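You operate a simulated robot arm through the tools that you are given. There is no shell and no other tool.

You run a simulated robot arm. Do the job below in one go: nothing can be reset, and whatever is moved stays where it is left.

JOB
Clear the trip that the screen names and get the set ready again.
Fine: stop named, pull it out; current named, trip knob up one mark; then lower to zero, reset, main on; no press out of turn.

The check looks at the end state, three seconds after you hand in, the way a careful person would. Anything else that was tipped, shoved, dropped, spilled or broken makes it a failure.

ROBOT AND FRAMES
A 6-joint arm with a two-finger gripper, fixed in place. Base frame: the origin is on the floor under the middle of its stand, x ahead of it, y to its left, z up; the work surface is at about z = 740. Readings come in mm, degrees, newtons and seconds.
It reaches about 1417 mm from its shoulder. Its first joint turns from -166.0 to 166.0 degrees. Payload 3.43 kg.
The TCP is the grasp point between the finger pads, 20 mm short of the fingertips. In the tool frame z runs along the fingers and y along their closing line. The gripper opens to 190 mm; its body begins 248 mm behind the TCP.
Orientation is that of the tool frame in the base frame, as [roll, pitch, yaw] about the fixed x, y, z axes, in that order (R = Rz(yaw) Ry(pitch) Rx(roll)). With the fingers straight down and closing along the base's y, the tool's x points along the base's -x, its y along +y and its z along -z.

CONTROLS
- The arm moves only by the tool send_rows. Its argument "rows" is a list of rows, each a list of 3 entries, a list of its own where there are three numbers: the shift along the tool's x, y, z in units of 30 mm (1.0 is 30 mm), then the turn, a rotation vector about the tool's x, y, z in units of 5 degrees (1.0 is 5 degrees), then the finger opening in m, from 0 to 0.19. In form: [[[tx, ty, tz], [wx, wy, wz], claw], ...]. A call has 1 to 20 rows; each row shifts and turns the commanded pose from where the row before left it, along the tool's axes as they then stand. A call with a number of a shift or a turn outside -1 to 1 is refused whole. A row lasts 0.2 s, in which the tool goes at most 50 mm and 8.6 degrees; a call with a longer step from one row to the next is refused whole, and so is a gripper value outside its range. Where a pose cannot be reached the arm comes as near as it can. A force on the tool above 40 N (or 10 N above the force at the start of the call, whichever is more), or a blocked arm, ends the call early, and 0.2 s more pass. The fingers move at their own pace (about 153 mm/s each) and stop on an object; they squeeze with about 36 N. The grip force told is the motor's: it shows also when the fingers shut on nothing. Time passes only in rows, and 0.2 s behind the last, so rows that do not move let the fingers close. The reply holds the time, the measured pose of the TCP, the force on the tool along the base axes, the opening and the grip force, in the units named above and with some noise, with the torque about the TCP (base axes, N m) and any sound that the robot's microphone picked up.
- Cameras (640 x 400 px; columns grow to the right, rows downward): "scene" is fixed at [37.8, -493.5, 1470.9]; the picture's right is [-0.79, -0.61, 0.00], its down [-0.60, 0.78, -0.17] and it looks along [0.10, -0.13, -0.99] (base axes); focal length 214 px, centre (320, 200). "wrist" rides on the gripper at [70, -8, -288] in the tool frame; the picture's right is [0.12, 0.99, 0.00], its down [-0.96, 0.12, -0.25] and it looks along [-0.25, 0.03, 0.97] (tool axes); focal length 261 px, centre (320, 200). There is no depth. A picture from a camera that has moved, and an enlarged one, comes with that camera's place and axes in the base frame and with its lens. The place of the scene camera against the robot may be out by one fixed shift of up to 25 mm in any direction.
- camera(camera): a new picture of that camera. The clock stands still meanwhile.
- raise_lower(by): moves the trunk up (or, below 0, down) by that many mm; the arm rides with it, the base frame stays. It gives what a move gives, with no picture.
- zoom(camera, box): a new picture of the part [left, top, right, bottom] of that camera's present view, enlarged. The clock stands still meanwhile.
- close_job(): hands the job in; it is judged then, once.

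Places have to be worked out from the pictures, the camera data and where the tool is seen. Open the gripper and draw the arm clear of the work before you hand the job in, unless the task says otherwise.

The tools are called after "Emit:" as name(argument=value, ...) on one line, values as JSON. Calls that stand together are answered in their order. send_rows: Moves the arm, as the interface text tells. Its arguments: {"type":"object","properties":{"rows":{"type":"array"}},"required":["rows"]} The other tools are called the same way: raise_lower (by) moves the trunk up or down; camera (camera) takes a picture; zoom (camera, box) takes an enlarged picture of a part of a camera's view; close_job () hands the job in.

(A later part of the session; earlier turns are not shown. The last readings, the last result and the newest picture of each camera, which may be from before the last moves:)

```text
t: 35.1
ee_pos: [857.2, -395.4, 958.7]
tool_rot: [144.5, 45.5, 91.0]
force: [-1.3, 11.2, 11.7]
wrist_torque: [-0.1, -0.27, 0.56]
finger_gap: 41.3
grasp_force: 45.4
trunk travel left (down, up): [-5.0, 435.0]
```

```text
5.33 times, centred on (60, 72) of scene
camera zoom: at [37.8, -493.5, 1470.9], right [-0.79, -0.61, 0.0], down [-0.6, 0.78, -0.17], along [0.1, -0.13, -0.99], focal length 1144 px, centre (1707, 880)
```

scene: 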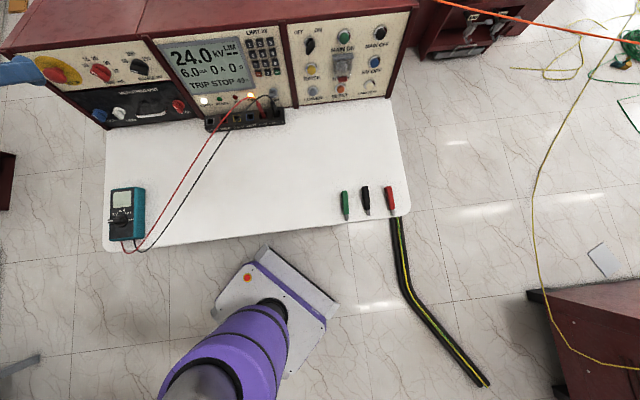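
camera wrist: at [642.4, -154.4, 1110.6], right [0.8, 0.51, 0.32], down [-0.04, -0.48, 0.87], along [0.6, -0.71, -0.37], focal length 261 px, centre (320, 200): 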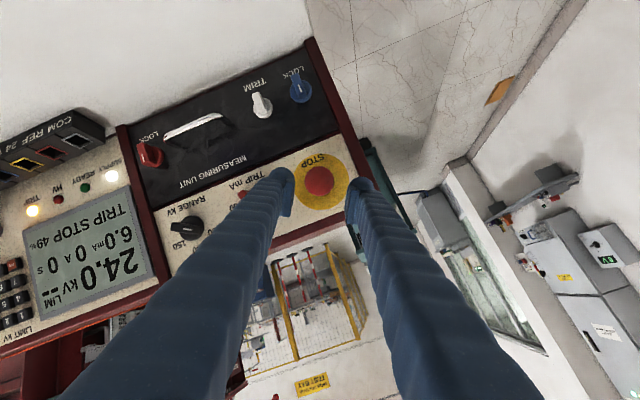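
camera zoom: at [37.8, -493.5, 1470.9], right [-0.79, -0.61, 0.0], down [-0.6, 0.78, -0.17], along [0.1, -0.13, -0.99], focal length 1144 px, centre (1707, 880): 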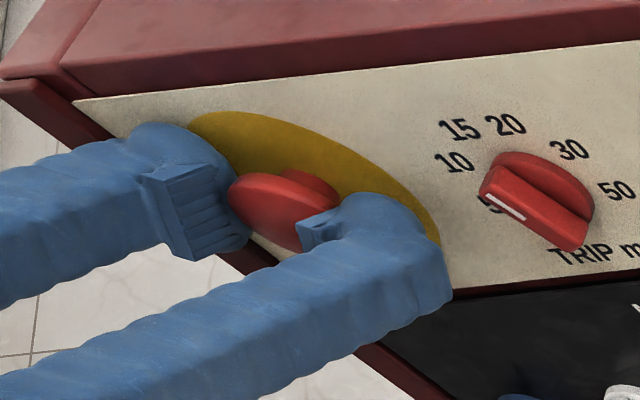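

The fingers hold the head at 41.3 mm with about 45 N. I'll pull it straight out along the panel normal in small steps.

Emit:
send_rows(rows=[[[0.026, -0.015, -0.095], [0, 0, 0], 0.02], [[0.026, -0.015, -0.095], [0, 0, 0], 0.02], [[0.026, -0.015, -0.095], [0, 0, 0], 0.02], [[0.026, -0.015, -0.095], [0, 0, 0], 0.02]])

Emit:
zoom(camera="scene", box=[0, 35, 120, 110])

Emit:
zoom(camera="scene", box=[150, 20, 300, 140])

```text
t: 36.1
ee_pos: [849.5, -388.6, 960.6]
tool_rot: [144.6, 45.5, 91.0]
force: [27.8, -8.5, 6.2]
wrist_torque: [-0.27, -0.38, 0.57]
finger_gap: 41.4
grasp_force: 45.0
trunk travel left (down, up): [-5.0, 435.0]
```

```text
5.33 times, centred on (60, 72) of scene
camera zoom: at [37.8, -493.5, 1470.9], right [-0.79, -0.61, 0.0], down [-0.6, 0.78, -0.17], along [0.1, -0.13, -0.99], focal length 1144 px, centre (1707, 880)
```

zoom: 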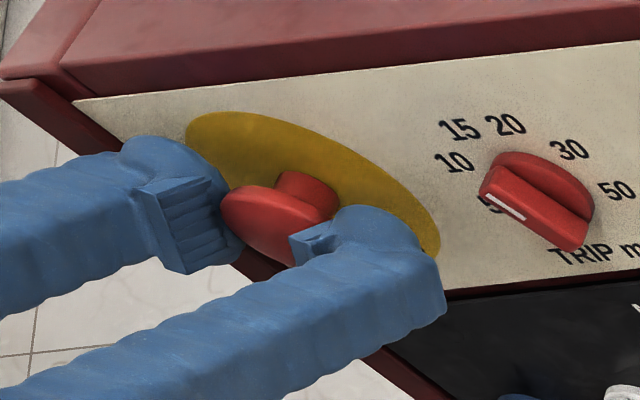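

```text
3.33 times, centred on (225, 80) of scene
camera zoom: at [37.8, -493.5, 1470.9], right [-0.79, -0.61, 0.0], down [-0.6, 0.78, -0.17], along [0.1, -0.13, -0.99], focal length 715 px, centre (637, 600)
```

zoom: 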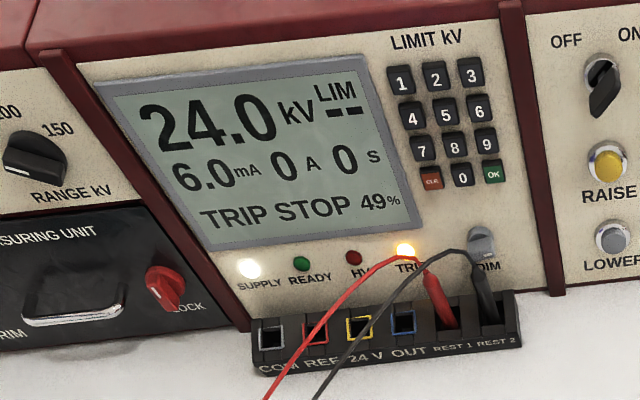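

The neck is clearly longer now: the head has come out about 10 mm and is pulling back with about 28 N. I'll pull slightly more to be sure it reaches its out stop.

Emit:
send_rows(rows=[[[0.026, -0.015, -0.095], [0, 0, 0], 0.02], [[0, 0, 0], [0, 0, 0], 0.02]])

Emit:
zoom(camera="scene", box=[0, 35, 120, 110])

```text
t: 36.5
ee_pos: [848.9, -388.1, 962.1]
tool_rot: [144.6, 45.6, 91.0]
force: [25.0, -11.5, -13.7]
wrist_torque: [-0.16, -0.36, 0.48]
finger_gap: 41.2
grasp_force: 45.1
trunk travel left (down, up): [-5.0, 435.0]
stopped in row 1: the force on the tool passed its limit at 42 N (the readings are from after the stop); the commanded pose is now the measured one
```

```text
5.33 times, centred on (60, 72) of scene
camera zoom: at [37.8, -493.5, 1470.9], right [-0.79, -0.61, 0.0], down [-0.6, 0.78, -0.17], along [0.1, -0.13, -0.99], focal length 1144 px, centre (1707, 880)
```

zoom: 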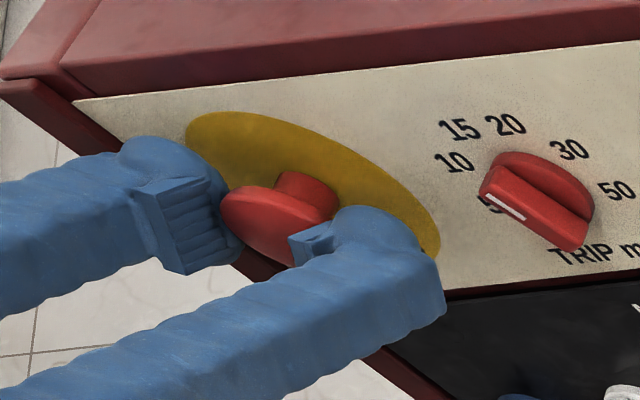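

The force rose past 40 N with hardly any travel, so the head is at its out stop. I'll release slightly and check that it stays out.

Emit:
send_rows(rows=[[[0, 0, 0], [0, 0, 0], 0.045], [[0, 0, 0], [0, 0, 0], 0.052], [[0, 0, 0], [0, 0, 0], 0.052]])

Emit:
zoom(camera="scene", box=[0, 35, 120, 110])

Emit:
zoom(camera="wrist", box=[240, 130, 400, 250])

```text
t: 37.2
ee_pos: [846.9, -387.6, 963.8]
tool_rot: [144.5, 45.6, 90.8]
force: [0.5, 0.6, -0.4]
wrist_torque: [0.04, 0.01, 0.02]
finger_gap: 52.2
grasp_force: 0.0
trunk travel left (down, up): [-5.0, 435.0]
```

```text
5.33 times, centred on (60, 72) of scene
camera zoom: at [37.8, -493.5, 1470.9], right [-0.79, -0.61, 0.0], down [-0.6, 0.78, -0.17], along [0.1, -0.13, -0.99], focal length 1144 px, centre (1707, 880)
```

zoom: 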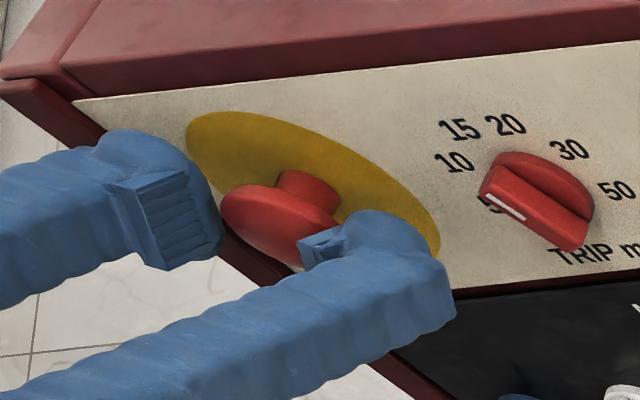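

```text
3.33 times, centred on (320, 190) of wrist
camera zoom: at [668.0, -177.2, 1073.4], right [0.8, 0.51, 0.32], down [-0.04, -0.48, 0.87], along [0.6, -0.71, -0.36], focal length 869 px, centre (320, 233)
```

zoom: 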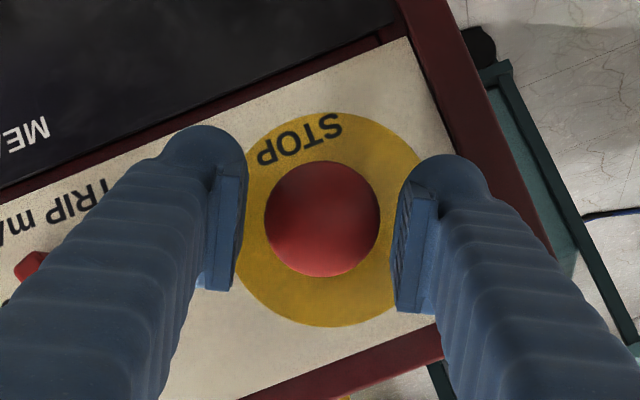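

The button stays out with no force on the tool. I'll open a bit more, back straight out along the tool axis, and then undo the roll and pitch steeper for the transit to the right side.

Emit:
send_rows(rows=[[[0, 0, -0.4], [0, 0, 0], 0.058], [[0, 0, -0.8], [0, 0, 0], 0.062], [[0, 0, -0.9], [0, 0, 0], 0.062], [[0, 0, -0.9], [0, 0, 0], 0.062], [[0, 0, -0.9], [0, 0, 0], 0.062]])

Emit:
zoom(camera="scene", box=[0, 35, 120, 110])

Emit:
zoom(camera="wrist", box=[200, 90, 440, 240])

Emit:
zoom(camera="scene", box=[150, 20, 300, 140])

```text
t: 38.5
ee_pos: [776.5, -322.2, 1030.3]
tool_rot: [144.3, 45.6, 90.6]
force: [-0.6, 0.7, -0.1]
wrist_torque: [0.04, 0.0, 0.05]
finger_gap: 61.7
grasp_force: 0.0
trunk travel left (down, up): [-5.0, 435.0]
```

```text
5.33 times, centred on (60, 72) of scene
camera zoom: at [37.8, -493.5, 1470.9], right [-0.79, -0.61, 0.0], down [-0.6, 0.78, -0.17], along [0.1, -0.13, -0.99], focal length 1144 px, centre (1707, 880)
```

zoom: 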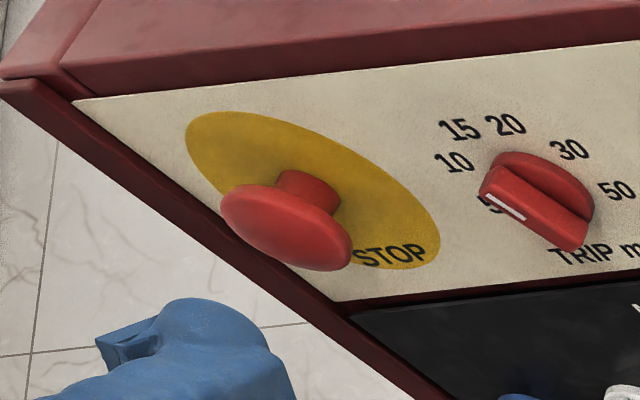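

```text
2.67 times, centred on (320, 165) of wrist
camera zoom: at [598.9, -110.7, 1140.3], right [0.8, 0.51, 0.32], down [-0.04, -0.48, 0.87], along [0.6, -0.71, -0.36], focal length 695 px, centre (320, 293)
```

zoom: 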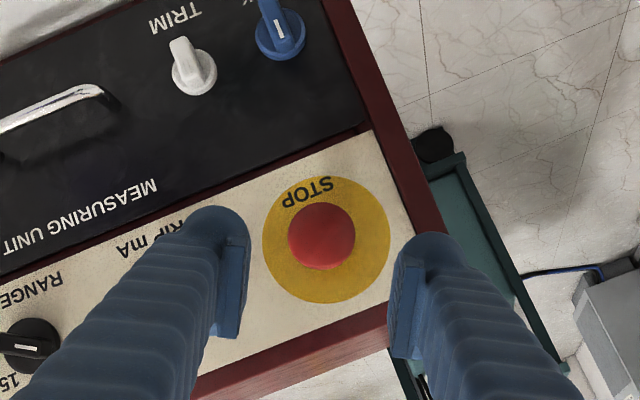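

```text
3.33 times, centred on (225, 80) of scene
camera zoom: at [37.8, -493.5, 1470.9], right [-0.79, -0.61, 0.0], down [-0.6, 0.78, -0.17], along [0.1, -0.13, -0.99], focal length 715 px, centre (637, 600)
```

zoom: 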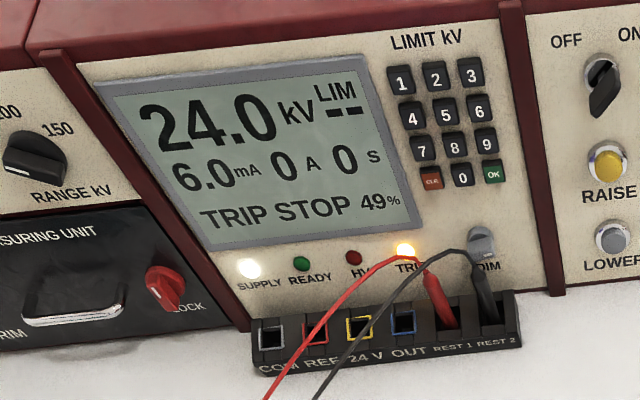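

STOP is out and clear of the tool. The screen still shows the latched trip at 49 %, so LOWER comes next. I'll undo the roll, pitch to about 45° down and shut the fingers here in free air.

Emit:
send_rows(rows=[[[0, 0, 0], [0, 0, -1], 0.05], [[0, 0, 0], [0, 0, -1], 0.03], [[0, 0, 0], [0, 0, -1], 0.0], [[0, 0, 0], [0, 0, -1], 0.0], [[0, 0, 0], [0, 0, -1], 0.0], [[0, 0, 0], [0, 0, -1], 0.0], [[0, 0, 0], [0, 1, 0], 0.0], [[0, 0, 0], [0, 1, 0], 0.0]])

```text
t: 40.2
ee_pos: [779.2, -320.1, 1031.0]
tool_rot: [-179.8, 45.3, 136.3]
force: [-0.4, 0.4, 0.7]
wrist_torque: [-0.04, -0.03, -0.01]
finger_gap: 0.0
grasp_force: 34.2
trunk travel left (down, up): [-5.0, 435.0]
```

The attitude is square again at 45° down with the fingers shut. I'll transit right along the panel, staying about 120 mm in front of its face and above all the leads.

Emit:
send_rows(rows=[[[0, -0.9, 0], [0, 0, 0], 0.0], [[0, -0.95, 0], [0, 0, 0], 0.0], [[0, -0.95, 0], [0, 0, 0], 0.0], [[0, -0.95, 0], [0, 0, 0], 0.0], [[0, -0.95, 0], [0, 0, 0], 0.0], [[0, -0.95, 0], [0, 0, 0], 0.0], [[0, -0.95, 0], [0, 0, 0], 0.0], [[0, -0.95, 0], [0, 0, 0], 0.0], [[0, -0.95, 0], [0, 0, 0], 0.0], [[0, -0.95, 0], [0, 0, 0], 0.0], [[0, -0.95, 0], [0, 0, 0], 0.0], [[0, -0.95, 0], [0, 0, 0], 0.0]])

Emit:
camera(camera="wrist")

Emit:
camera(camera="scene")

```text
t: 42.9
ee_pos: [558.0, -563.5, 1042.6]
tool_rot: [172.6, 46.8, 125.3]
force: [-0.3, 1.0, 0.2]
wrist_torque: [-0.14, -0.03, -0.06]
finger_gap: 0.0
grasp_force: 34.3
out of reach, approached as far as the arm can: row 11, 12
trunk travel left (down, up): [-5.0, 435.0]
```

```text
taken
camera wrist: at [372.2, -380.5, 1184.4], right [0.7, 0.71, 0.0], down [0.34, -0.33, 0.88], along [0.63, -0.62, -0.47], focal length 261 px, centre (320, 200)
```

wrist: 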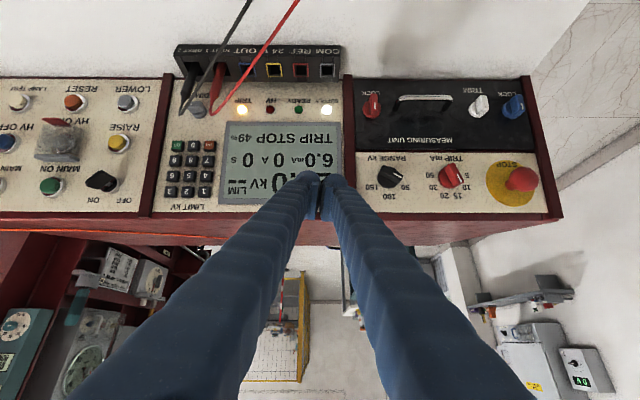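

```text
taken
```

scene: 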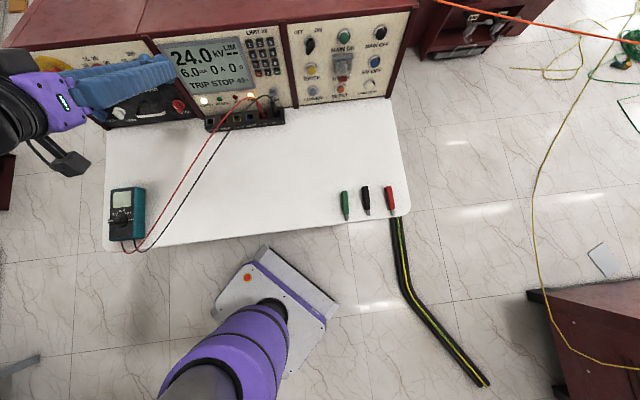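

STOP is visibly out in this view. At mid-panel the arm hit a limit again and the roll drifted, so I'll pitch the tool steeper, to about 65° down, which frees the wrist for the rest of the transit, and then carry on right.

Emit:
send_rows(rows=[[[0, 0, 0], [0, 0.95, -0.3], 0.0], [[0, 0, 0], [0, 0.95, -0.3], 0.0], [[0, 0, 0], [0, 0.95, -0.3], 0.0], [[0, 0, 0], [0, 0.95, -0.3], 0.0], [[0, 0, 0], [0, 0, 0], 0.0]])

```text
t: 44.0
ee_pos: [568.3, -555.0, 1040.6]
tool_rot: [-177.3, 31.3, 142.6]
force: [0.4, -0.5, 0.3]
wrist_torque: [-0.01, 0.01, -0.03]
finger_gap: 0.1
grasp_force: 34.1
out of reach, approached as far as the arm can: row 1, 2
trunk travel left (down, up): [-5.0, 435.0]
```

Reachable again at about 59° down. I'll continue the transit to the right and correct the yaw on the way.

Emit:
send_rows(rows=[[[0.154, -0.93, 0.01], [0, 0, 0.09], 0.0], [[0.154, -0.93, 0.01], [0, 0, 0.09], 0.0], [[0.154, -0.93, 0.01], [0, 0, 0.09], 0.0], [[0.154, -0.93, 0.01], [0, 0, 0.09], 0.0], [[0.154, -0.93, 0.01], [0, 0, 0.09], 0.0], [[0.154, -0.93, 0.01], [0, 0, 0.09], 0.0], [[0.154, -0.93, 0.01], [0, 0, 0.09], 0.0]])

Emit:
camera(camera="scene")

```text
t: 45.6
ee_pos: [421.8, -689.0, 1029.3]
tool_rot: [-179.2, 31.4, 139.0]
force: [0.0, 0.1, -0.2]
wrist_torque: [-0.05, -0.05, -0.02]
finger_gap: 0.3
grasp_force: 34.0
trunk travel left (down, up): [-5.0, 435.0]
```

```text
taken
```

scene: 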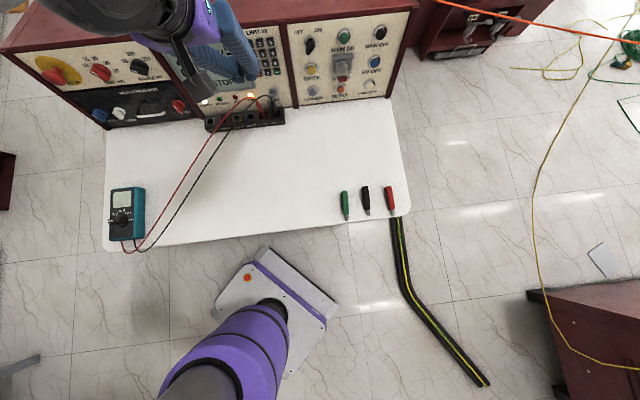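

All within reach, and the arm is clear of the console. I'll continue to a standby pose in front of and above LOWER, then pitch back to about 45°.

Emit:
send_rows(rows=[[[0.154, -0.914, 0.136], [0, 0, 0.08], 0.0], [[0.154, -0.914, 0.136], [0, 0, 0.08], 0.0], [[0.154, -0.914, 0.136], [0, 0, 0.08], 0.0], [[0.154, -0.914, 0.136], [0, 0, 0.08], 0.0], [[0.154, -0.914, 0.136], [0, 0, 0.08], 0.0], [[0.154, -0.914, 0.136], [0, 0, 0.08], 0.0], [[0.154, -0.914, 0.136], [0, 0, 0.08], 0.0], [[0, 0, 0], [0, -0.93, 0], 0.0], [[0, 0, 0], [0, -0.93, 0], 0.0], [[0, 0, 0], [0, -0.93, 0], 0.0]])

Emit:
camera(camera="wrist")

Emit:
camera(camera="scene")

```text
t: 47.9
ee_pos: [283.0, -821.0, 987.9]
tool_rot: [179.0, 45.4, 135.3]
force: [0.1, 0.4, 0.6]
wrist_torque: [0.02, 0.03, 0.05]
finger_gap: 0.0
grasp_force: 34.0
trunk travel left (down, up): [-5.0, 435.0]
```

```text
taken
camera wrist: at [90.9, -651.4, 1139.8], right [0.63, 0.77, -0.07], down [0.43, -0.27, 0.86], along [0.65, -0.57, -0.5], focal length 261 px, centre (320, 200)
```

wrist: 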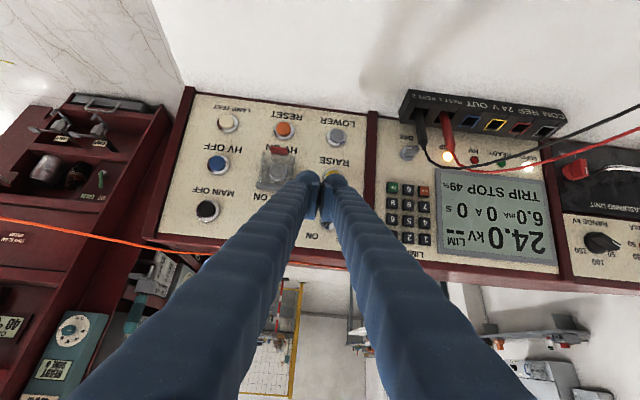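

```text
taken
```

scene: 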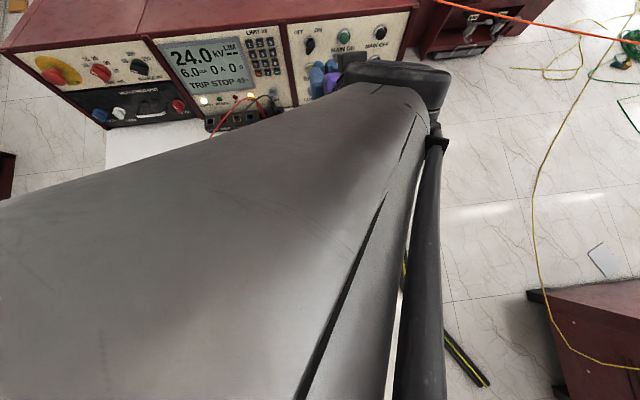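

The tool is in position with all the right-hand buttons in view, and the screen still shows TRIP STOP 49 %. I'll enlarge this view to refine LOWER, RESET and MAIN ON.

Emit:
zoom(camera="wrist", box=[170, 85, 380, 235])

Emit:
zoom(camera="wrist", box=[290, 90, 450, 190])

```text
2.67 times, centred on (275, 160) of wrist
camera zoom: at [90.9, -651.4, 1139.8], right [0.63, 0.77, -0.07], down [0.43, -0.27, 0.86], along [0.65, -0.57, -0.5], focal length 695 px, centre (440, 307)
```

zoom: 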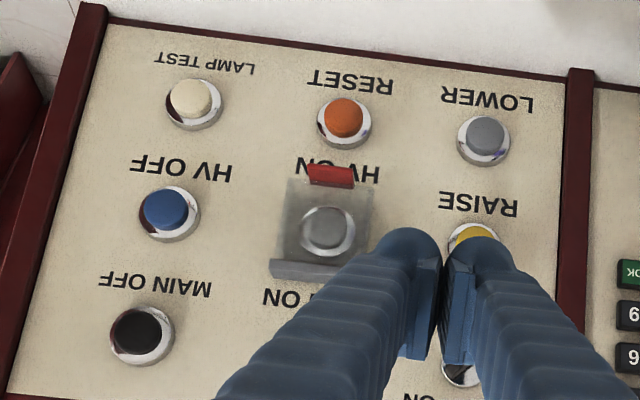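

```text
4.00 times, centred on (370, 140) of wrist
camera zoom: at [90.9, -651.4, 1139.8], right [0.63, 0.77, -0.07], down [0.43, -0.27, 0.86], along [0.65, -0.57, -0.5], focal length 1043 px, centre (120, 440)
```

zoom: 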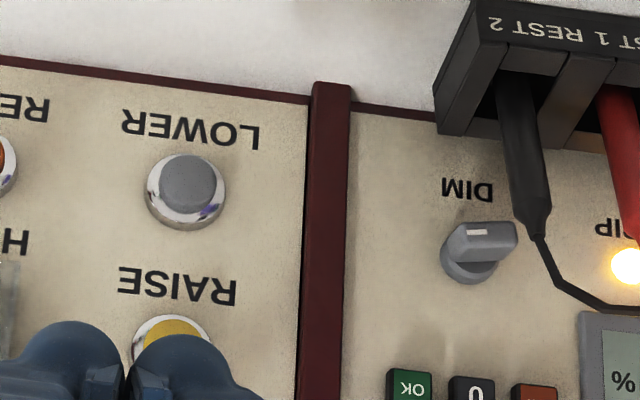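

LOWER's cap works out to about (364, -871, 800). I'll press with the left fingertip dome alone, whose tip sits about 16 mm off the tool centreline, so the other tip stays over blank panel. First I'll go to a point 40 mm short of contact.

Emit:
send_rows(rows=[[[0.52, 0.013, 0.805], [0, 0, 0], 0.0], [[0.52, 0.013, 0.805], [0, 0, 0], 0.0], [[0.52, 0.013, 0.805], [0, 0, 0], 0.0], [[0.52, 0.013, 0.805], [0, 0, 0], 0.0], [[0.52, 0.013, 0.805], [0, 0, 0], 0.0], [[0.52, 0.013, 0.805], [0, 0, 0], 0.0]])

Emit:
camera(camera="wrist")

Emit:
zoom(camera="wrist", box=[240, 110, 420, 230])

Emit:
camera(camera="scene")

```text
t: 49.2
ee_pos: [313.1, -842.8, 819.8]
tool_rot: [179.1, 45.4, 135.5]
force: [-0.1, 0.2, 0.9]
wrist_torque: [-0.02, 0.04, -0.04]
finger_gap: 0.0
grasp_force: 33.9
trunk travel left (down, up): [-5.0, 435.0]
```

```text
taken
camera wrist: at [121.6, -673.9, 971.5], right [0.63, 0.77, -0.07], down [0.43, -0.27, 0.86], along [0.65, -0.57, -0.51], focal length 261 px, centre (320, 200)
```

wrist: 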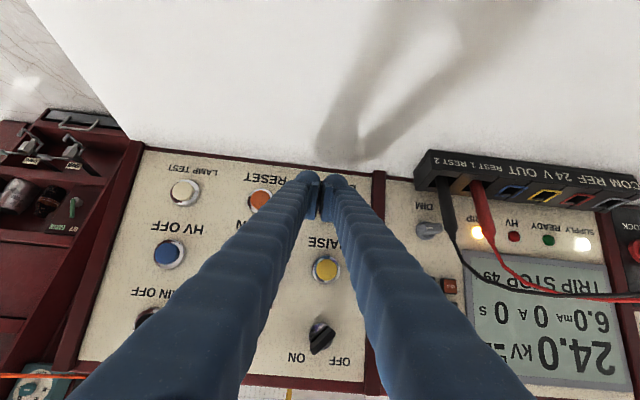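

```text
3.33 times, centred on (330, 170) of wrist
camera zoom: at [121.6, -673.9, 971.5], right [0.63, 0.77, -0.07], down [0.43, -0.27, 0.86], along [0.65, -0.57, -0.51], focal length 869 px, centre (287, 300)
```

zoom: 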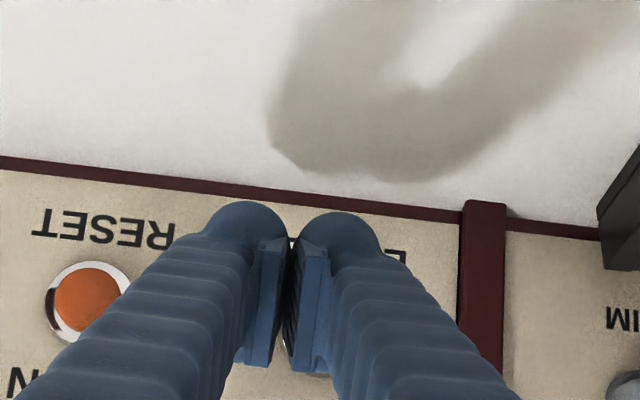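

```text
taken
```

scene: 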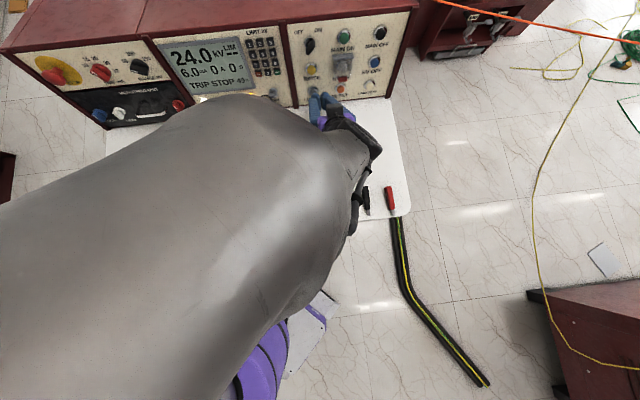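

The fingertip sits between the camera and LOWER as expected, and RESET's image matches my position estimate to about 2 mm. I'll advance 30 mm along the panel normal.

Emit:
send_rows(rows=[[[-0.2315, 0, 0.4425], [0, 0, 0], 0.0], [[-0.154, 0, 0.295], [0, 0, 0], 0.0], [[-0.077, 0, 0.1475], [0, 0, 0], 0.0]])

Emit:
zoom(camera="wrist", box=[250, 130, 390, 230])

Emit:
zoom(camera="scene", box=[280, 40, 400, 120])

```text
t: 50.0
ee_pos: [331.0, -863.6, 810.7]
tool_rot: [179.1, 45.4, 135.3]
force: [-3.0, 2.1, 0.9]
wrist_torque: [0.0, -0.01, 0.01]
finger_gap: 0.0
grasp_force: 34.6
trunk travel left (down, up): [-5.0, 435.0]
heard: click
```

```text
4.00 times, centred on (320, 180) of wrist
camera zoom: at [141.6, -693.9, 963.0], right [0.63, 0.77, -0.07], down [0.43, -0.27, 0.86], along [0.65, -0.57, -0.51], focal length 1043 px, centre (320, 280)
```

zoom: 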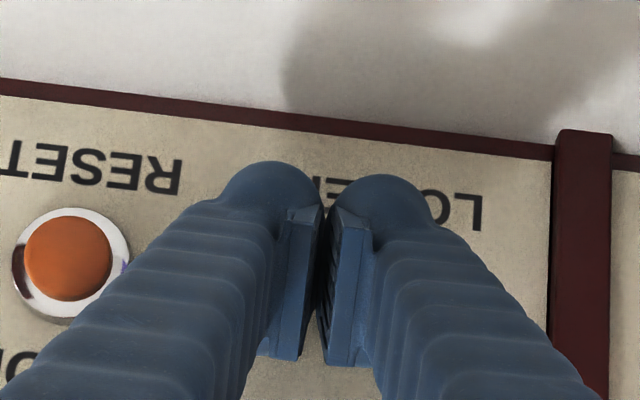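

```text
5.00 times, centred on (340, 80) of scene
camera zoom: at [37.8, -493.5, 1470.9], right [-0.79, -0.61, 0.0], down [-0.6, 0.78, -0.17], along [0.1, -0.13, -0.99], focal length 1072 px, centre (220, 800)
```

zoom: 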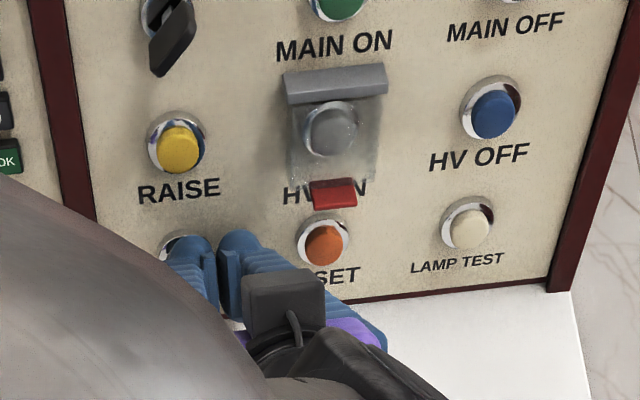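

A click was heard and there's about 4 N on the tool, so LOWER is being pressed. I'll read the screen.

Emit:
camera(camera="wrist")

Emit:
zoom(camera="scene", box=[150, 20, 300, 140])

```text
taken
camera wrist: at [141.6, -693.9, 963.0], right [0.63, 0.77, -0.07], down [0.43, -0.27, 0.86], along [0.65, -0.57, -0.51], focal length 261 px, centre (320, 200)
```

wrist: 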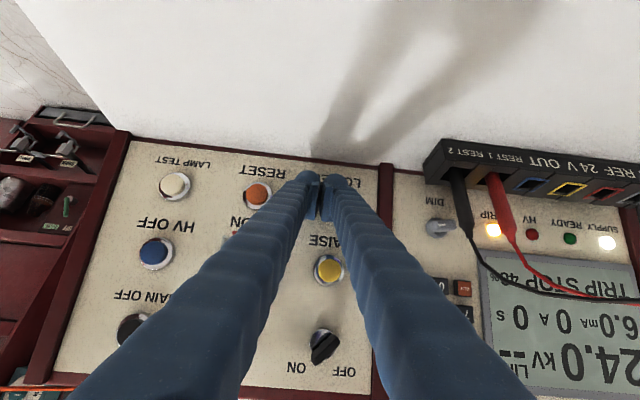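

```text
3.33 times, centred on (225, 80) of scene
camera zoom: at [37.8, -493.5, 1470.9], right [-0.79, -0.61, 0.0], down [-0.6, 0.78, -0.17], along [0.1, -0.13, -0.99], focal length 715 px, centre (637, 600)
```

zoom: 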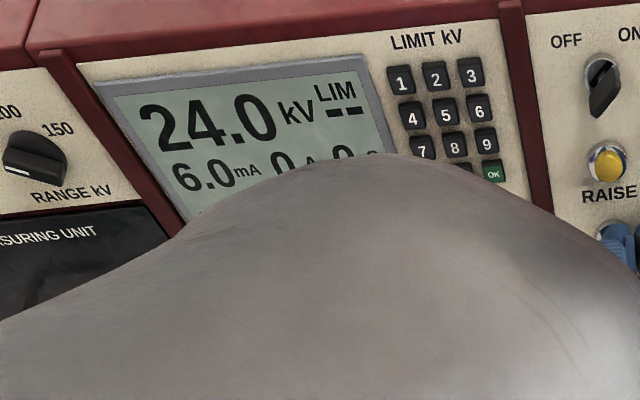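

Emit:
zoom(camera="wrist", box=[460, 210, 640, 400])

```text
2.11 times, centred on (550, 305) of wrist
camera zoom: at [141.6, -693.9, 963.0], right [0.63, 0.77, -0.07], down [0.43, -0.27, 0.86], along [0.65, -0.57, -0.51], focal length 549 px, centre (-164, -21)
```

zoom: 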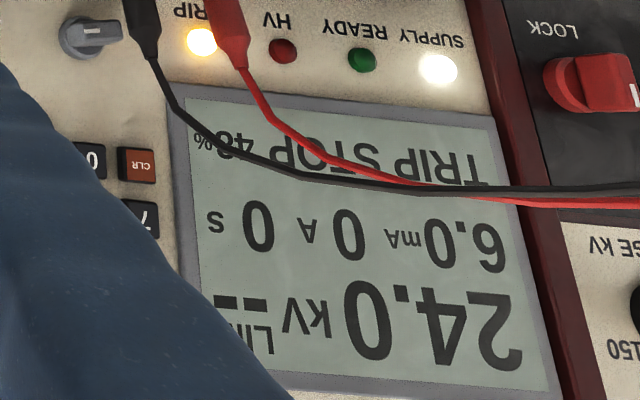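

The screen now reads 48 %, so LOWER works while it's held. I'll press a millimetre deeper and hold for a few seconds.

Emit:
send_rows(rows=[[[-0.015, 0, 0.03], [0, 0, 0], 0.0], [[0, 0, 0], [0, 0, 0], 0.0], [[0, 0, 0], [0, 0, 0], 0.0], [[0, 0, 0], [0, 0, 0], 0.0], [[0, 0, 0], [0, 0, 0], 0.0], [[0, 0, 0], [0, 0, 0], 0.0], [[0, 0, 0], [0, 0, 0], 0.0], [[0, 0, 0], [0, 0, 0], 0.0], [[0, 0, 0], [0, 0, 0], 0.0], [[0, 0, 0], [0, 0, 0], 0.0]])

Emit:
zoom(camera="wrist", box=[460, 210, 640, 400])

```text
t: 52.2
ee_pos: [333.7, -863.3, 810.9]
tool_rot: [178.9, 45.4, 135.3]
force: [-5.7, 4.1, 1.6]
wrist_torque: [-0.03, -0.02, 0.04]
finger_gap: 0.0
grasp_force: 34.4
trunk travel left (down, up): [-5.0, 435.0]
```

```text
2.11 times, centred on (550, 305) of wrist
camera zoom: at [142.2, -694.3, 962.6], right [0.63, 0.77, -0.07], down [0.43, -0.27, 0.86], along [0.65, -0.57, -0.51], focal length 549 px, centre (-164, -21)
```

zoom: 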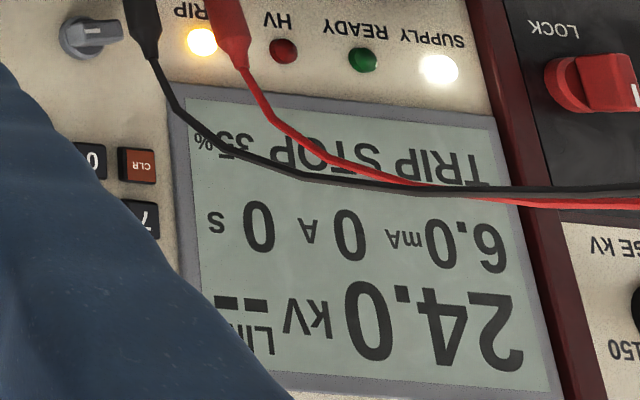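

It's down to 35 % at about 6 % per second. I'll keep holding.

Emit:
send_rows(rows=[[[0, 0, 0], [0, 0, 0], 0.0], [[0, 0, 0], [0, 0, 0], 0.0], [[0, 0, 0], [0, 0, 0], 0.0], [[0, 0, 0], [0, 0, 0], 0.0], [[0, 0, 0], [0, 0, 0], 0.0], [[0, 0, 0], [0, 0, 0], 0.0], [[0, 0, 0], [0, 0, 0], 0.0], [[0, 0, 0], [0, 0, 0], 0.0], [[0, 0, 0], [0, 0, 0], 0.0], [[0, 0, 0], [0, 0, 0], 0.0], [[0, 0, 0], [0, 0, 0], 0.0], [[0, 0, 0], [0, 0, 0], 0.0], [[0, 0, 0], [0, 0, 0], 0.0], [[0, 0, 0], [0, 0, 0], 0.0], [[0, 0, 0], [0, 0, 0], 0.0], [[0, 0, 0], [0, 0, 0], 0.0], [[0, 0, 0], [0, 0, 0], 0.0], [[0, 0, 0], [0, 0, 0], 0.0], [[0, 0, 0], [0, 0, 0], 0.0], [[0, 0, 0], [0, 0, 0], 0.0]])

Emit:
zoom(camera="wrist", box=[460, 210, 640, 400])

```text
t: 56.5
ee_pos: [333.8, -863.8, 811.4]
tool_rot: [178.9, 45.4, 135.3]
force: [-4.2, 5.4, 0.5]
wrist_torque: [-0.03, 0.03, 0.11]
finger_gap: 0.1
grasp_force: 34.4
trunk travel left (down, up): [-5.0, 435.0]
```

```text
2.11 times, centred on (550, 305) of wrist
camera zoom: at [142.3, -694.3, 962.7], right [0.63, 0.77, -0.07], down [0.43, -0.27, 0.86], along [0.65, -0.57, -0.51], focal length 549 px, centre (-164, -21)
```

zoom: 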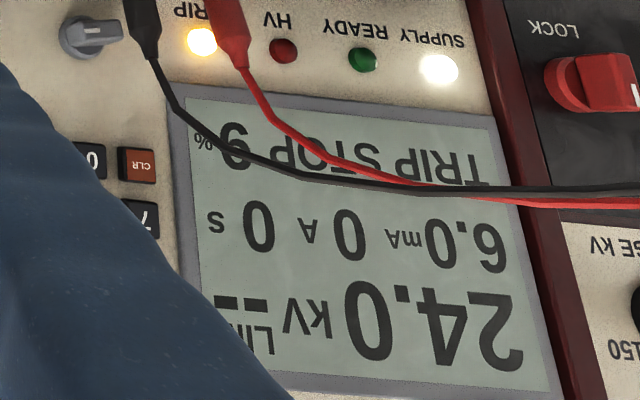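

It reads 9 %, so about a second and a half more is needed. I'll hold another 2 s so it reaches zero.

Emit:
send_rows(rows=[[[0, 0, 0], [0, 0, 0], 0.0], [[0, 0, 0], [0, 0, 0], 0.0], [[0, 0, 0], [0, 0, 0], 0.0], [[0, 0, 0], [0, 0, 0], 0.0], [[0, 0, 0], [0, 0, 0], 0.0], [[0, 0, 0], [0, 0, 0], 0.0], [[0, 0, 0], [0, 0, 0], 0.0], [[0, 0, 0], [0, 0, 0], 0.0], [[0, 0, 0], [0, 0, 0], 0.0], [[0, 0, 0], [0, 0, 0], 0.0]])

Emit:
zoom(camera="wrist", box=[460, 210, 640, 400])

```text
t: 58.6
ee_pos: [333.7, -863.0, 811.6]
tool_rot: [178.9, 45.4, 135.2]
force: [-5.4, 5.1, 2.2]
wrist_torque: [-0.02, -0.05, 0.1]
finger_gap: 0.1
grasp_force: 33.7
trunk travel left (down, up): [-5.0, 435.0]
```

```text
2.11 times, centred on (550, 305) of wrist
camera zoom: at [142.3, -694.3, 962.7], right [0.63, 0.77, -0.07], down [0.43, -0.27, 0.86], along [0.65, -0.57, -0.51], focal length 549 px, centre (-164, -21)
```

zoom: 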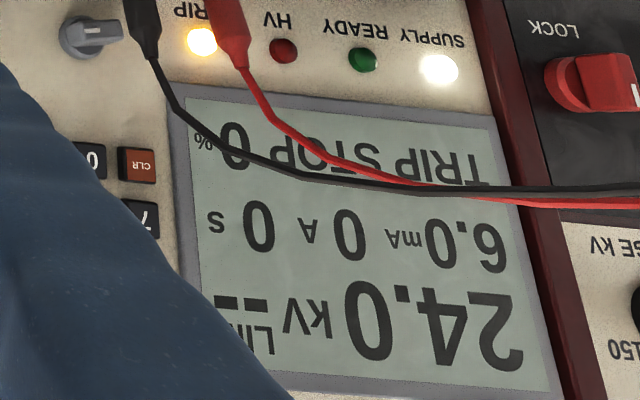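

The screen reads 0 %. I'll back off along the panel normal by 50 mm to release LOWER, then shift 97 mm right so the same fingertip faces RESET.

Emit:
send_rows(rows=[[[0.386, 0, -0.7375], [0, 0, 0], 0.0], [[0.386, 0, -0.7375], [0, 0, 0], 0.0], [[0, -0.8, 0], [0, 0, 0], 0.0], [[0, -0.8, 0], [0, 0, 0], 0.0], [[0, -0.8, 0], [0, 0, 0], 0.0], [[0, -0.8, 0], [0, 0, 0], 0.0]])

Emit:
camera(camera="wrist")

Emit:
zoom(camera="wrist", box=[230, 110, 430, 250])

Emit:
zoom(camera="scene", box=[280, 40, 400, 120])

```text
t: 60.0
ee_pos: [233.4, -901.0, 824.5]
tool_rot: [179.0, 45.4, 135.4]
force: [1.0, 0.3, -0.2]
wrist_torque: [0.0, 0.06, -0.03]
finger_gap: 0.0
grasp_force: 34.0
trunk travel left (down, up): [-5.0, 435.0]
```

```text
taken
camera wrist: at [42.0, -731.3, 976.2], right [0.63, 0.77, -0.07], down [0.43, -0.27, 0.86], along [0.65, -0.57, -0.51], focal length 261 px, centre (320, 200)
```

wrist: 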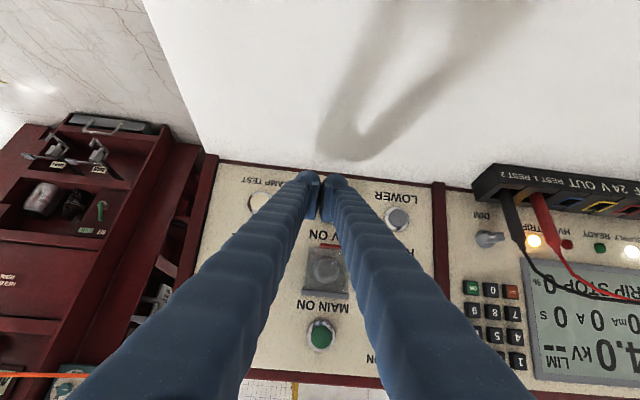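

```text
2.86 times, centred on (330, 180) of wrist
camera zoom: at [42.0, -731.3, 976.2], right [0.63, 0.77, -0.07], down [0.43, -0.27, 0.86], along [0.65, -0.57, -0.51], focal length 745 px, centre (291, 257)
```

zoom: 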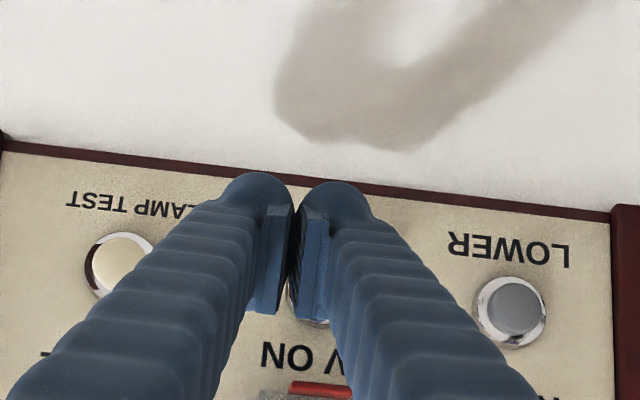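

```text
5.00 times, centred on (340, 80) of scene
camera zoom: at [37.8, -493.5, 1470.9], right [-0.79, -0.61, 0.0], down [-0.6, 0.78, -0.17], along [0.1, -0.13, -0.99], focal length 1072 px, centre (220, 800)
```

zoom: 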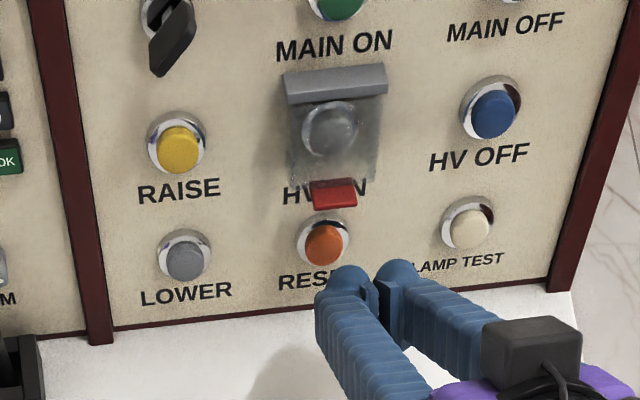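

Still at 0 % with STOP named, and the tool is clear. The geometry relative to RESET matches the LOWER press, so I'll advance along the normal to just short of contact.

Emit:
send_rows(rows=[[[-0.2315, 0.04, 0.4425], [0, 0, 0], 0.0], [[-0.2, 0.03, 0.383], [0, 0, 0], 0.0], [[-0.123, 0.03, 0.236], [0, 0, 0], 0.0]])

Emit:
zoom(camera="scene", box=[280, 40, 400, 120])

Emit:
zoom(camera="wrist", box=[250, 130, 390, 230])

```text
t: 60.9
ee_pos: [259.7, -923.1, 812.9]
tool_rot: [179.0, 45.4, 135.2]
force: [-0.1, -0.2, 0.0]
wrist_torque: [0.02, -0.04, 0.02]
finger_gap: 0.0
grasp_force: 34.5
trunk travel left (down, up): [-5.0, 435.0]
```

```text
5.00 times, centred on (340, 80) of scene
camera zoom: at [37.8, -493.5, 1470.9], right [-0.79, -0.61, 0.0], down [-0.6, 0.78, -0.17], along [0.1, -0.13, -0.99], focal length 1072 px, centre (220, 800)
```

zoom: 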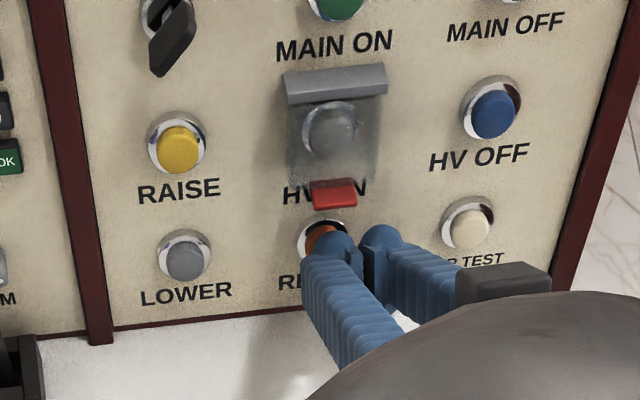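

```text
4.00 times, centred on (320, 180) of wrist
camera zoom: at [68.3, -752.9, 965.1], right [0.63, 0.77, -0.07], down [0.43, -0.27, 0.86], along [0.65, -0.57, -0.51], focal length 1043 px, centre (320, 280)
```

zoom: 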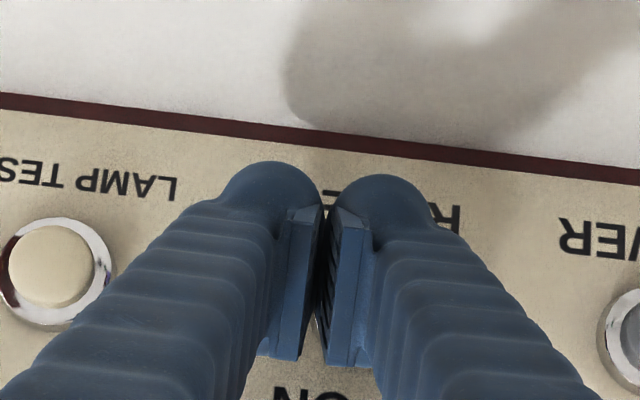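

The left fingertip is lined up with RESET and well below the guard's red lip, with no contact yet. I'll press in with small steps, nudging 3–4 mm left, until it clicks.

Emit:
send_rows(rows=[[[-0.04, 0.06, 0.08], [0, 0, 0], 0.0], [[-0.0463, 0.05, 0.0885], [0, 0, 0], 0.0], [[-0.0463, 0, 0.0885], [0, 0, 0], 0.0]])

Emit:
zoom(camera="scene", box=[280, 40, 400, 120])

Emit:
camera(camera="wrist")

```text
t: 61.6
ee_pos: [266.8, -925.1, 809.8]
tool_rot: [178.9, 45.3, 135.3]
force: [-1.9, 1.9, -0.1]
wrist_torque: [-0.01, 0.0, 0.01]
finger_gap: 0.0
grasp_force: 34.3
trunk travel left (down, up): [-5.0, 435.0]
heard: click
```

```text
5.00 times, centred on (340, 80) of scene
camera zoom: at [37.8, -493.5, 1470.9], right [-0.79, -0.61, 0.0], down [-0.6, 0.78, -0.17], along [0.1, -0.13, -0.99], focal length 1072 px, centre (220, 800)
```

zoom: 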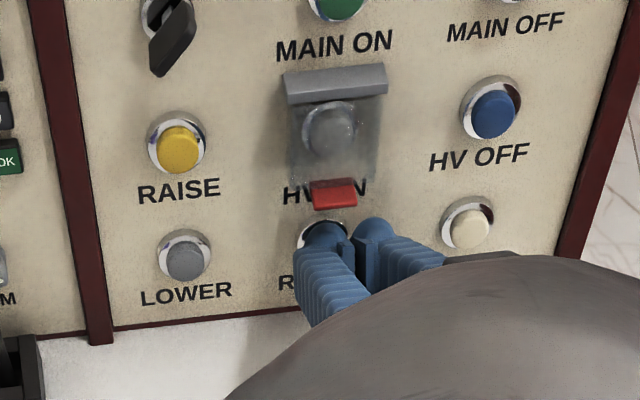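

```text
taken
camera wrist: at [76.7, -755.7, 962.6], right [0.63, 0.77, -0.07], down [0.43, -0.27, 0.86], along [0.65, -0.57, -0.51], focal length 261 px, centre (320, 200)
```

wrist: 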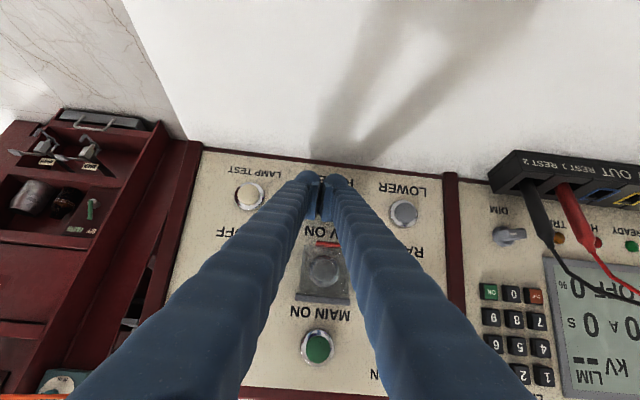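

RESET clicked: the trip lamp is out and the screen shows OFF 0 %. I'll back off 60 mm along the normal and look at MAIN ON.

Emit:
send_rows(rows=[[[0.309, 0, -0.59], [0, 0, 0], 0.0], [[0.309, 0, -0.59], [0, 0, 0], 0.0], [[0.309, 0, -0.59], [0, 0, 0], 0.0]])

Emit:
camera(camera="wrist")

Emit:
zoom(camera="wrist", box=[270, 200, 400, 380])

Emit:
zoom(camera="scene", box=[150, 20, 300, 140])

```text
t: 62.5
ee_pos: [227.2, -887.1, 827.7]
tool_rot: [179.0, 45.4, 135.3]
force: [0.0, -0.1, -1.1]
wrist_torque: [-0.01, 0.02, 0.01]
finger_gap: 0.0
grasp_force: 34.5
trunk travel left (down, up): [-5.0, 435.0]
```

```text
taken
camera wrist: at [35.2, -716.2, 980.4], right [0.63, 0.77, -0.07], down [0.43, -0.27, 0.86], along [0.65, -0.57, -0.51], focal length 261 px, centre (320, 200)
```

wrist: 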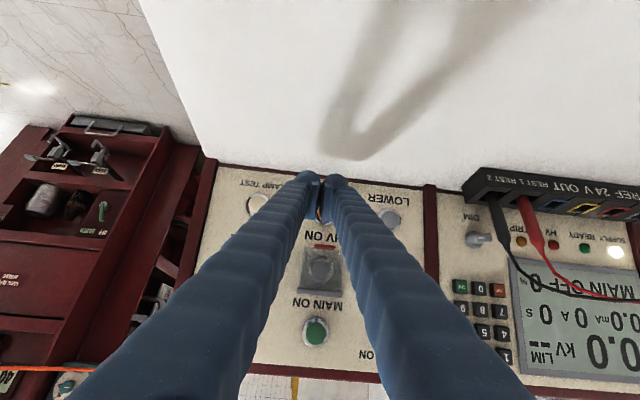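

```text
2.22 times, centred on (335, 290) of wrist
camera zoom: at [35.2, -716.2, 980.4], right [0.63, 0.77, -0.07], down [0.43, -0.27, 0.86], along [0.65, -0.57, -0.51], focal length 579 px, centre (287, 0)
```

zoom: 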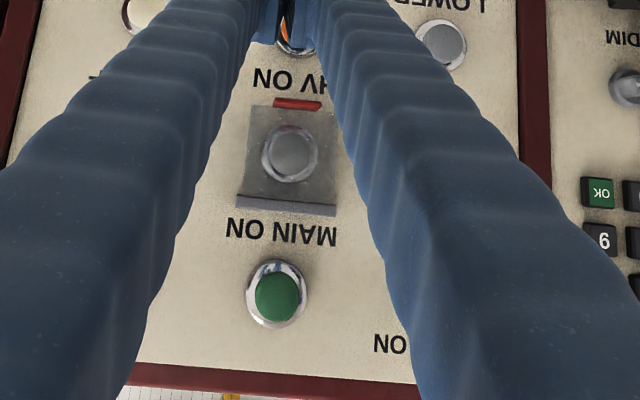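

```text
3.33 times, centred on (225, 80) of scene
camera zoom: at [37.8, -493.5, 1470.9], right [-0.79, -0.61, 0.0], down [-0.6, 0.78, -0.17], along [0.1, -0.13, -0.99], focal length 715 px, centre (637, 600)
```

zoom: 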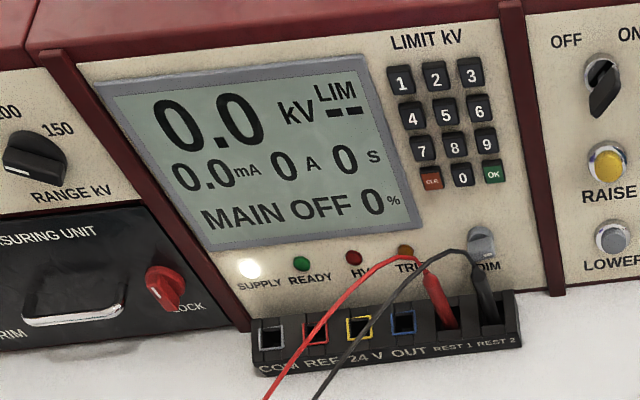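

RESET worked and the screen shows MAIN OFF 0 %. MAIN ON's cap is at about (324, -962, 959). I'll move up, parallel to the panel and clear of the guard, to 45 mm short of it.

Emit:
send_rows(rows=[[[-0.792, 0.01, -0.395], [0, 0, 0], 0.0], [[-0.792, 0.01, -0.395], [0, 0, 0], 0.0], [[-0.792, 0.01, -0.395], [0, 0, 0], 0.0], [[-0.792, 0.01, -0.395], [0, 0, 0], 0.0], [[-0.792, 0.01, -0.395], [0, 0, 0], 0.0], [[-0.792, 0.01, -0.395], [0, 0, 0], 0.0]])

Emit:
zoom(camera="wrist", box=[230, 110, 430, 250])

Emit:
zoom(camera="scene", box=[280, 0, 430, 100])

```text
t: 63.9
ee_pos: [261.9, -920.0, 980.6]
tool_rot: [178.9, 45.3, 135.3]
force: [-0.8, 0.5, 0.5]
wrist_torque: [0.02, 0.02, 0.01]
finger_gap: 0.1
grasp_force: 34.0
trunk travel left (down, up): [-5.0, 435.0]
```

```text
2.86 times, centred on (330, 180) of wrist
camera zoom: at [70.5, -750.2, 1131.8], right [0.63, 0.77, -0.07], down [0.43, -0.27, 0.86], along [0.65, -0.57, -0.51], focal length 745 px, centre (291, 257)
```

zoom: 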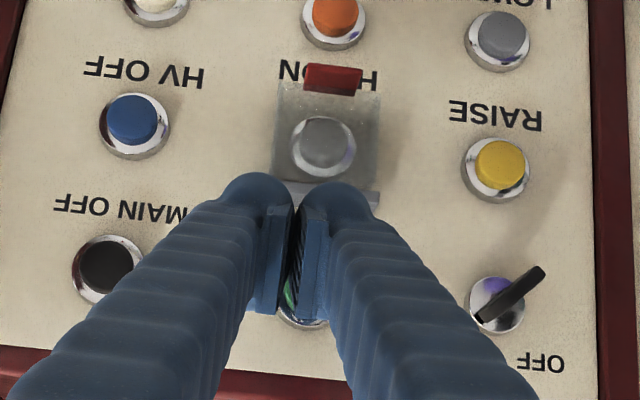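

```text
4.00 times, centred on (355, 50) of scene
camera zoom: at [37.8, -493.5, 1470.9], right [-0.79, -0.61, 0.0], down [-0.6, 0.78, -0.17], along [0.1, -0.13, -0.99], focal length 858 px, centre (180, 800)
```

zoom: 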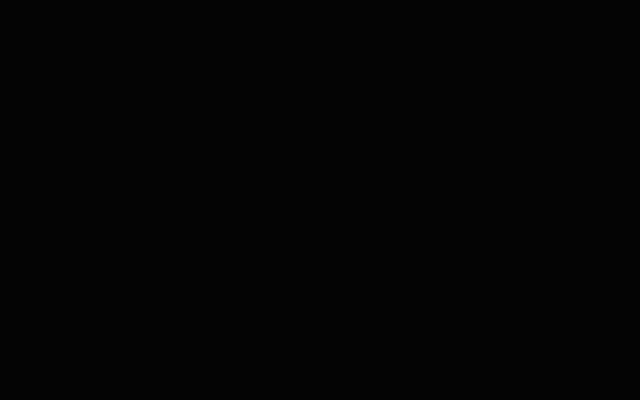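

The scene camera is blocked by the arm, but the wrist view shows MAIN ON's green edge just behind the left fingertip, where I expect it. I'll advance 36 mm along the normal to just short of contact.

Emit:
send_rows(rows=[[[-0.258, 0, 0.428], [0, 0, 0], 0.0], [[-0.2236, 0, 0.371], [0, 0, 0], 0.0], [[-0.12, 0, 0.2], [0, 0, 0], 0.0]])

Emit:
camera(camera="wrist")

Emit:
zoom(camera="wrist", box=[250, 130, 390, 230])

```text
t: 64.7
ee_pos: [287.5, -944.1, 972.7]
tool_rot: [179.0, 45.3, 135.2]
force: [-0.2, -0.3, -0.8]
wrist_torque: [-0.05, -0.03, -0.02]
finger_gap: 0.0
grasp_force: 34.5
trunk travel left (down, up): [-5.0, 435.0]
```

```text
taken
camera wrist: at [95.2, -773.9, 1123.7], right [0.63, 0.77, -0.07], down [0.43, -0.27, 0.86], along [0.65, -0.57, -0.51], focal length 261 px, centre (320, 200)
```

wrist: 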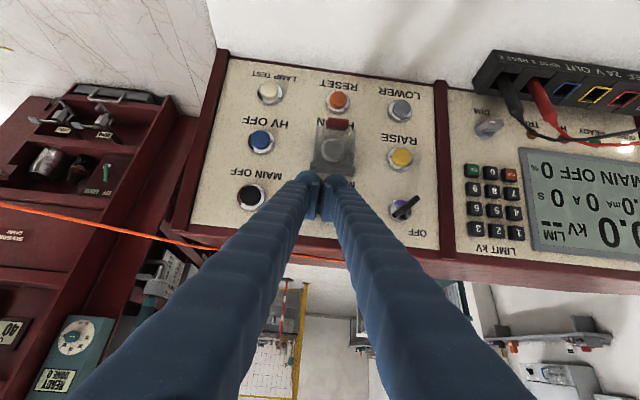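

```text
4.00 times, centred on (320, 180) of wrist
camera zoom: at [95.2, -773.9, 1123.7], right [0.63, 0.77, -0.07], down [0.43, -0.27, 0.86], along [0.65, -0.57, -0.51], focal length 1043 px, centre (320, 280)
```

zoom: 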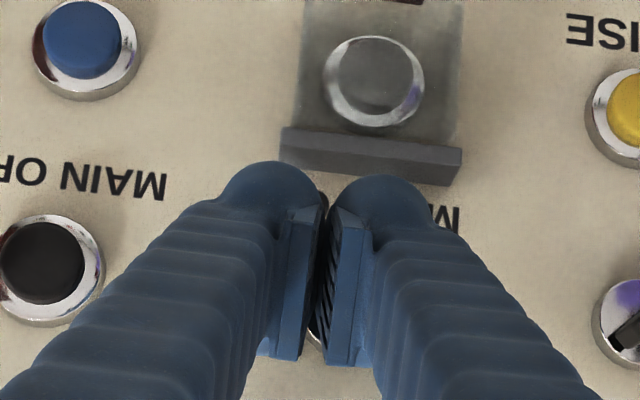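

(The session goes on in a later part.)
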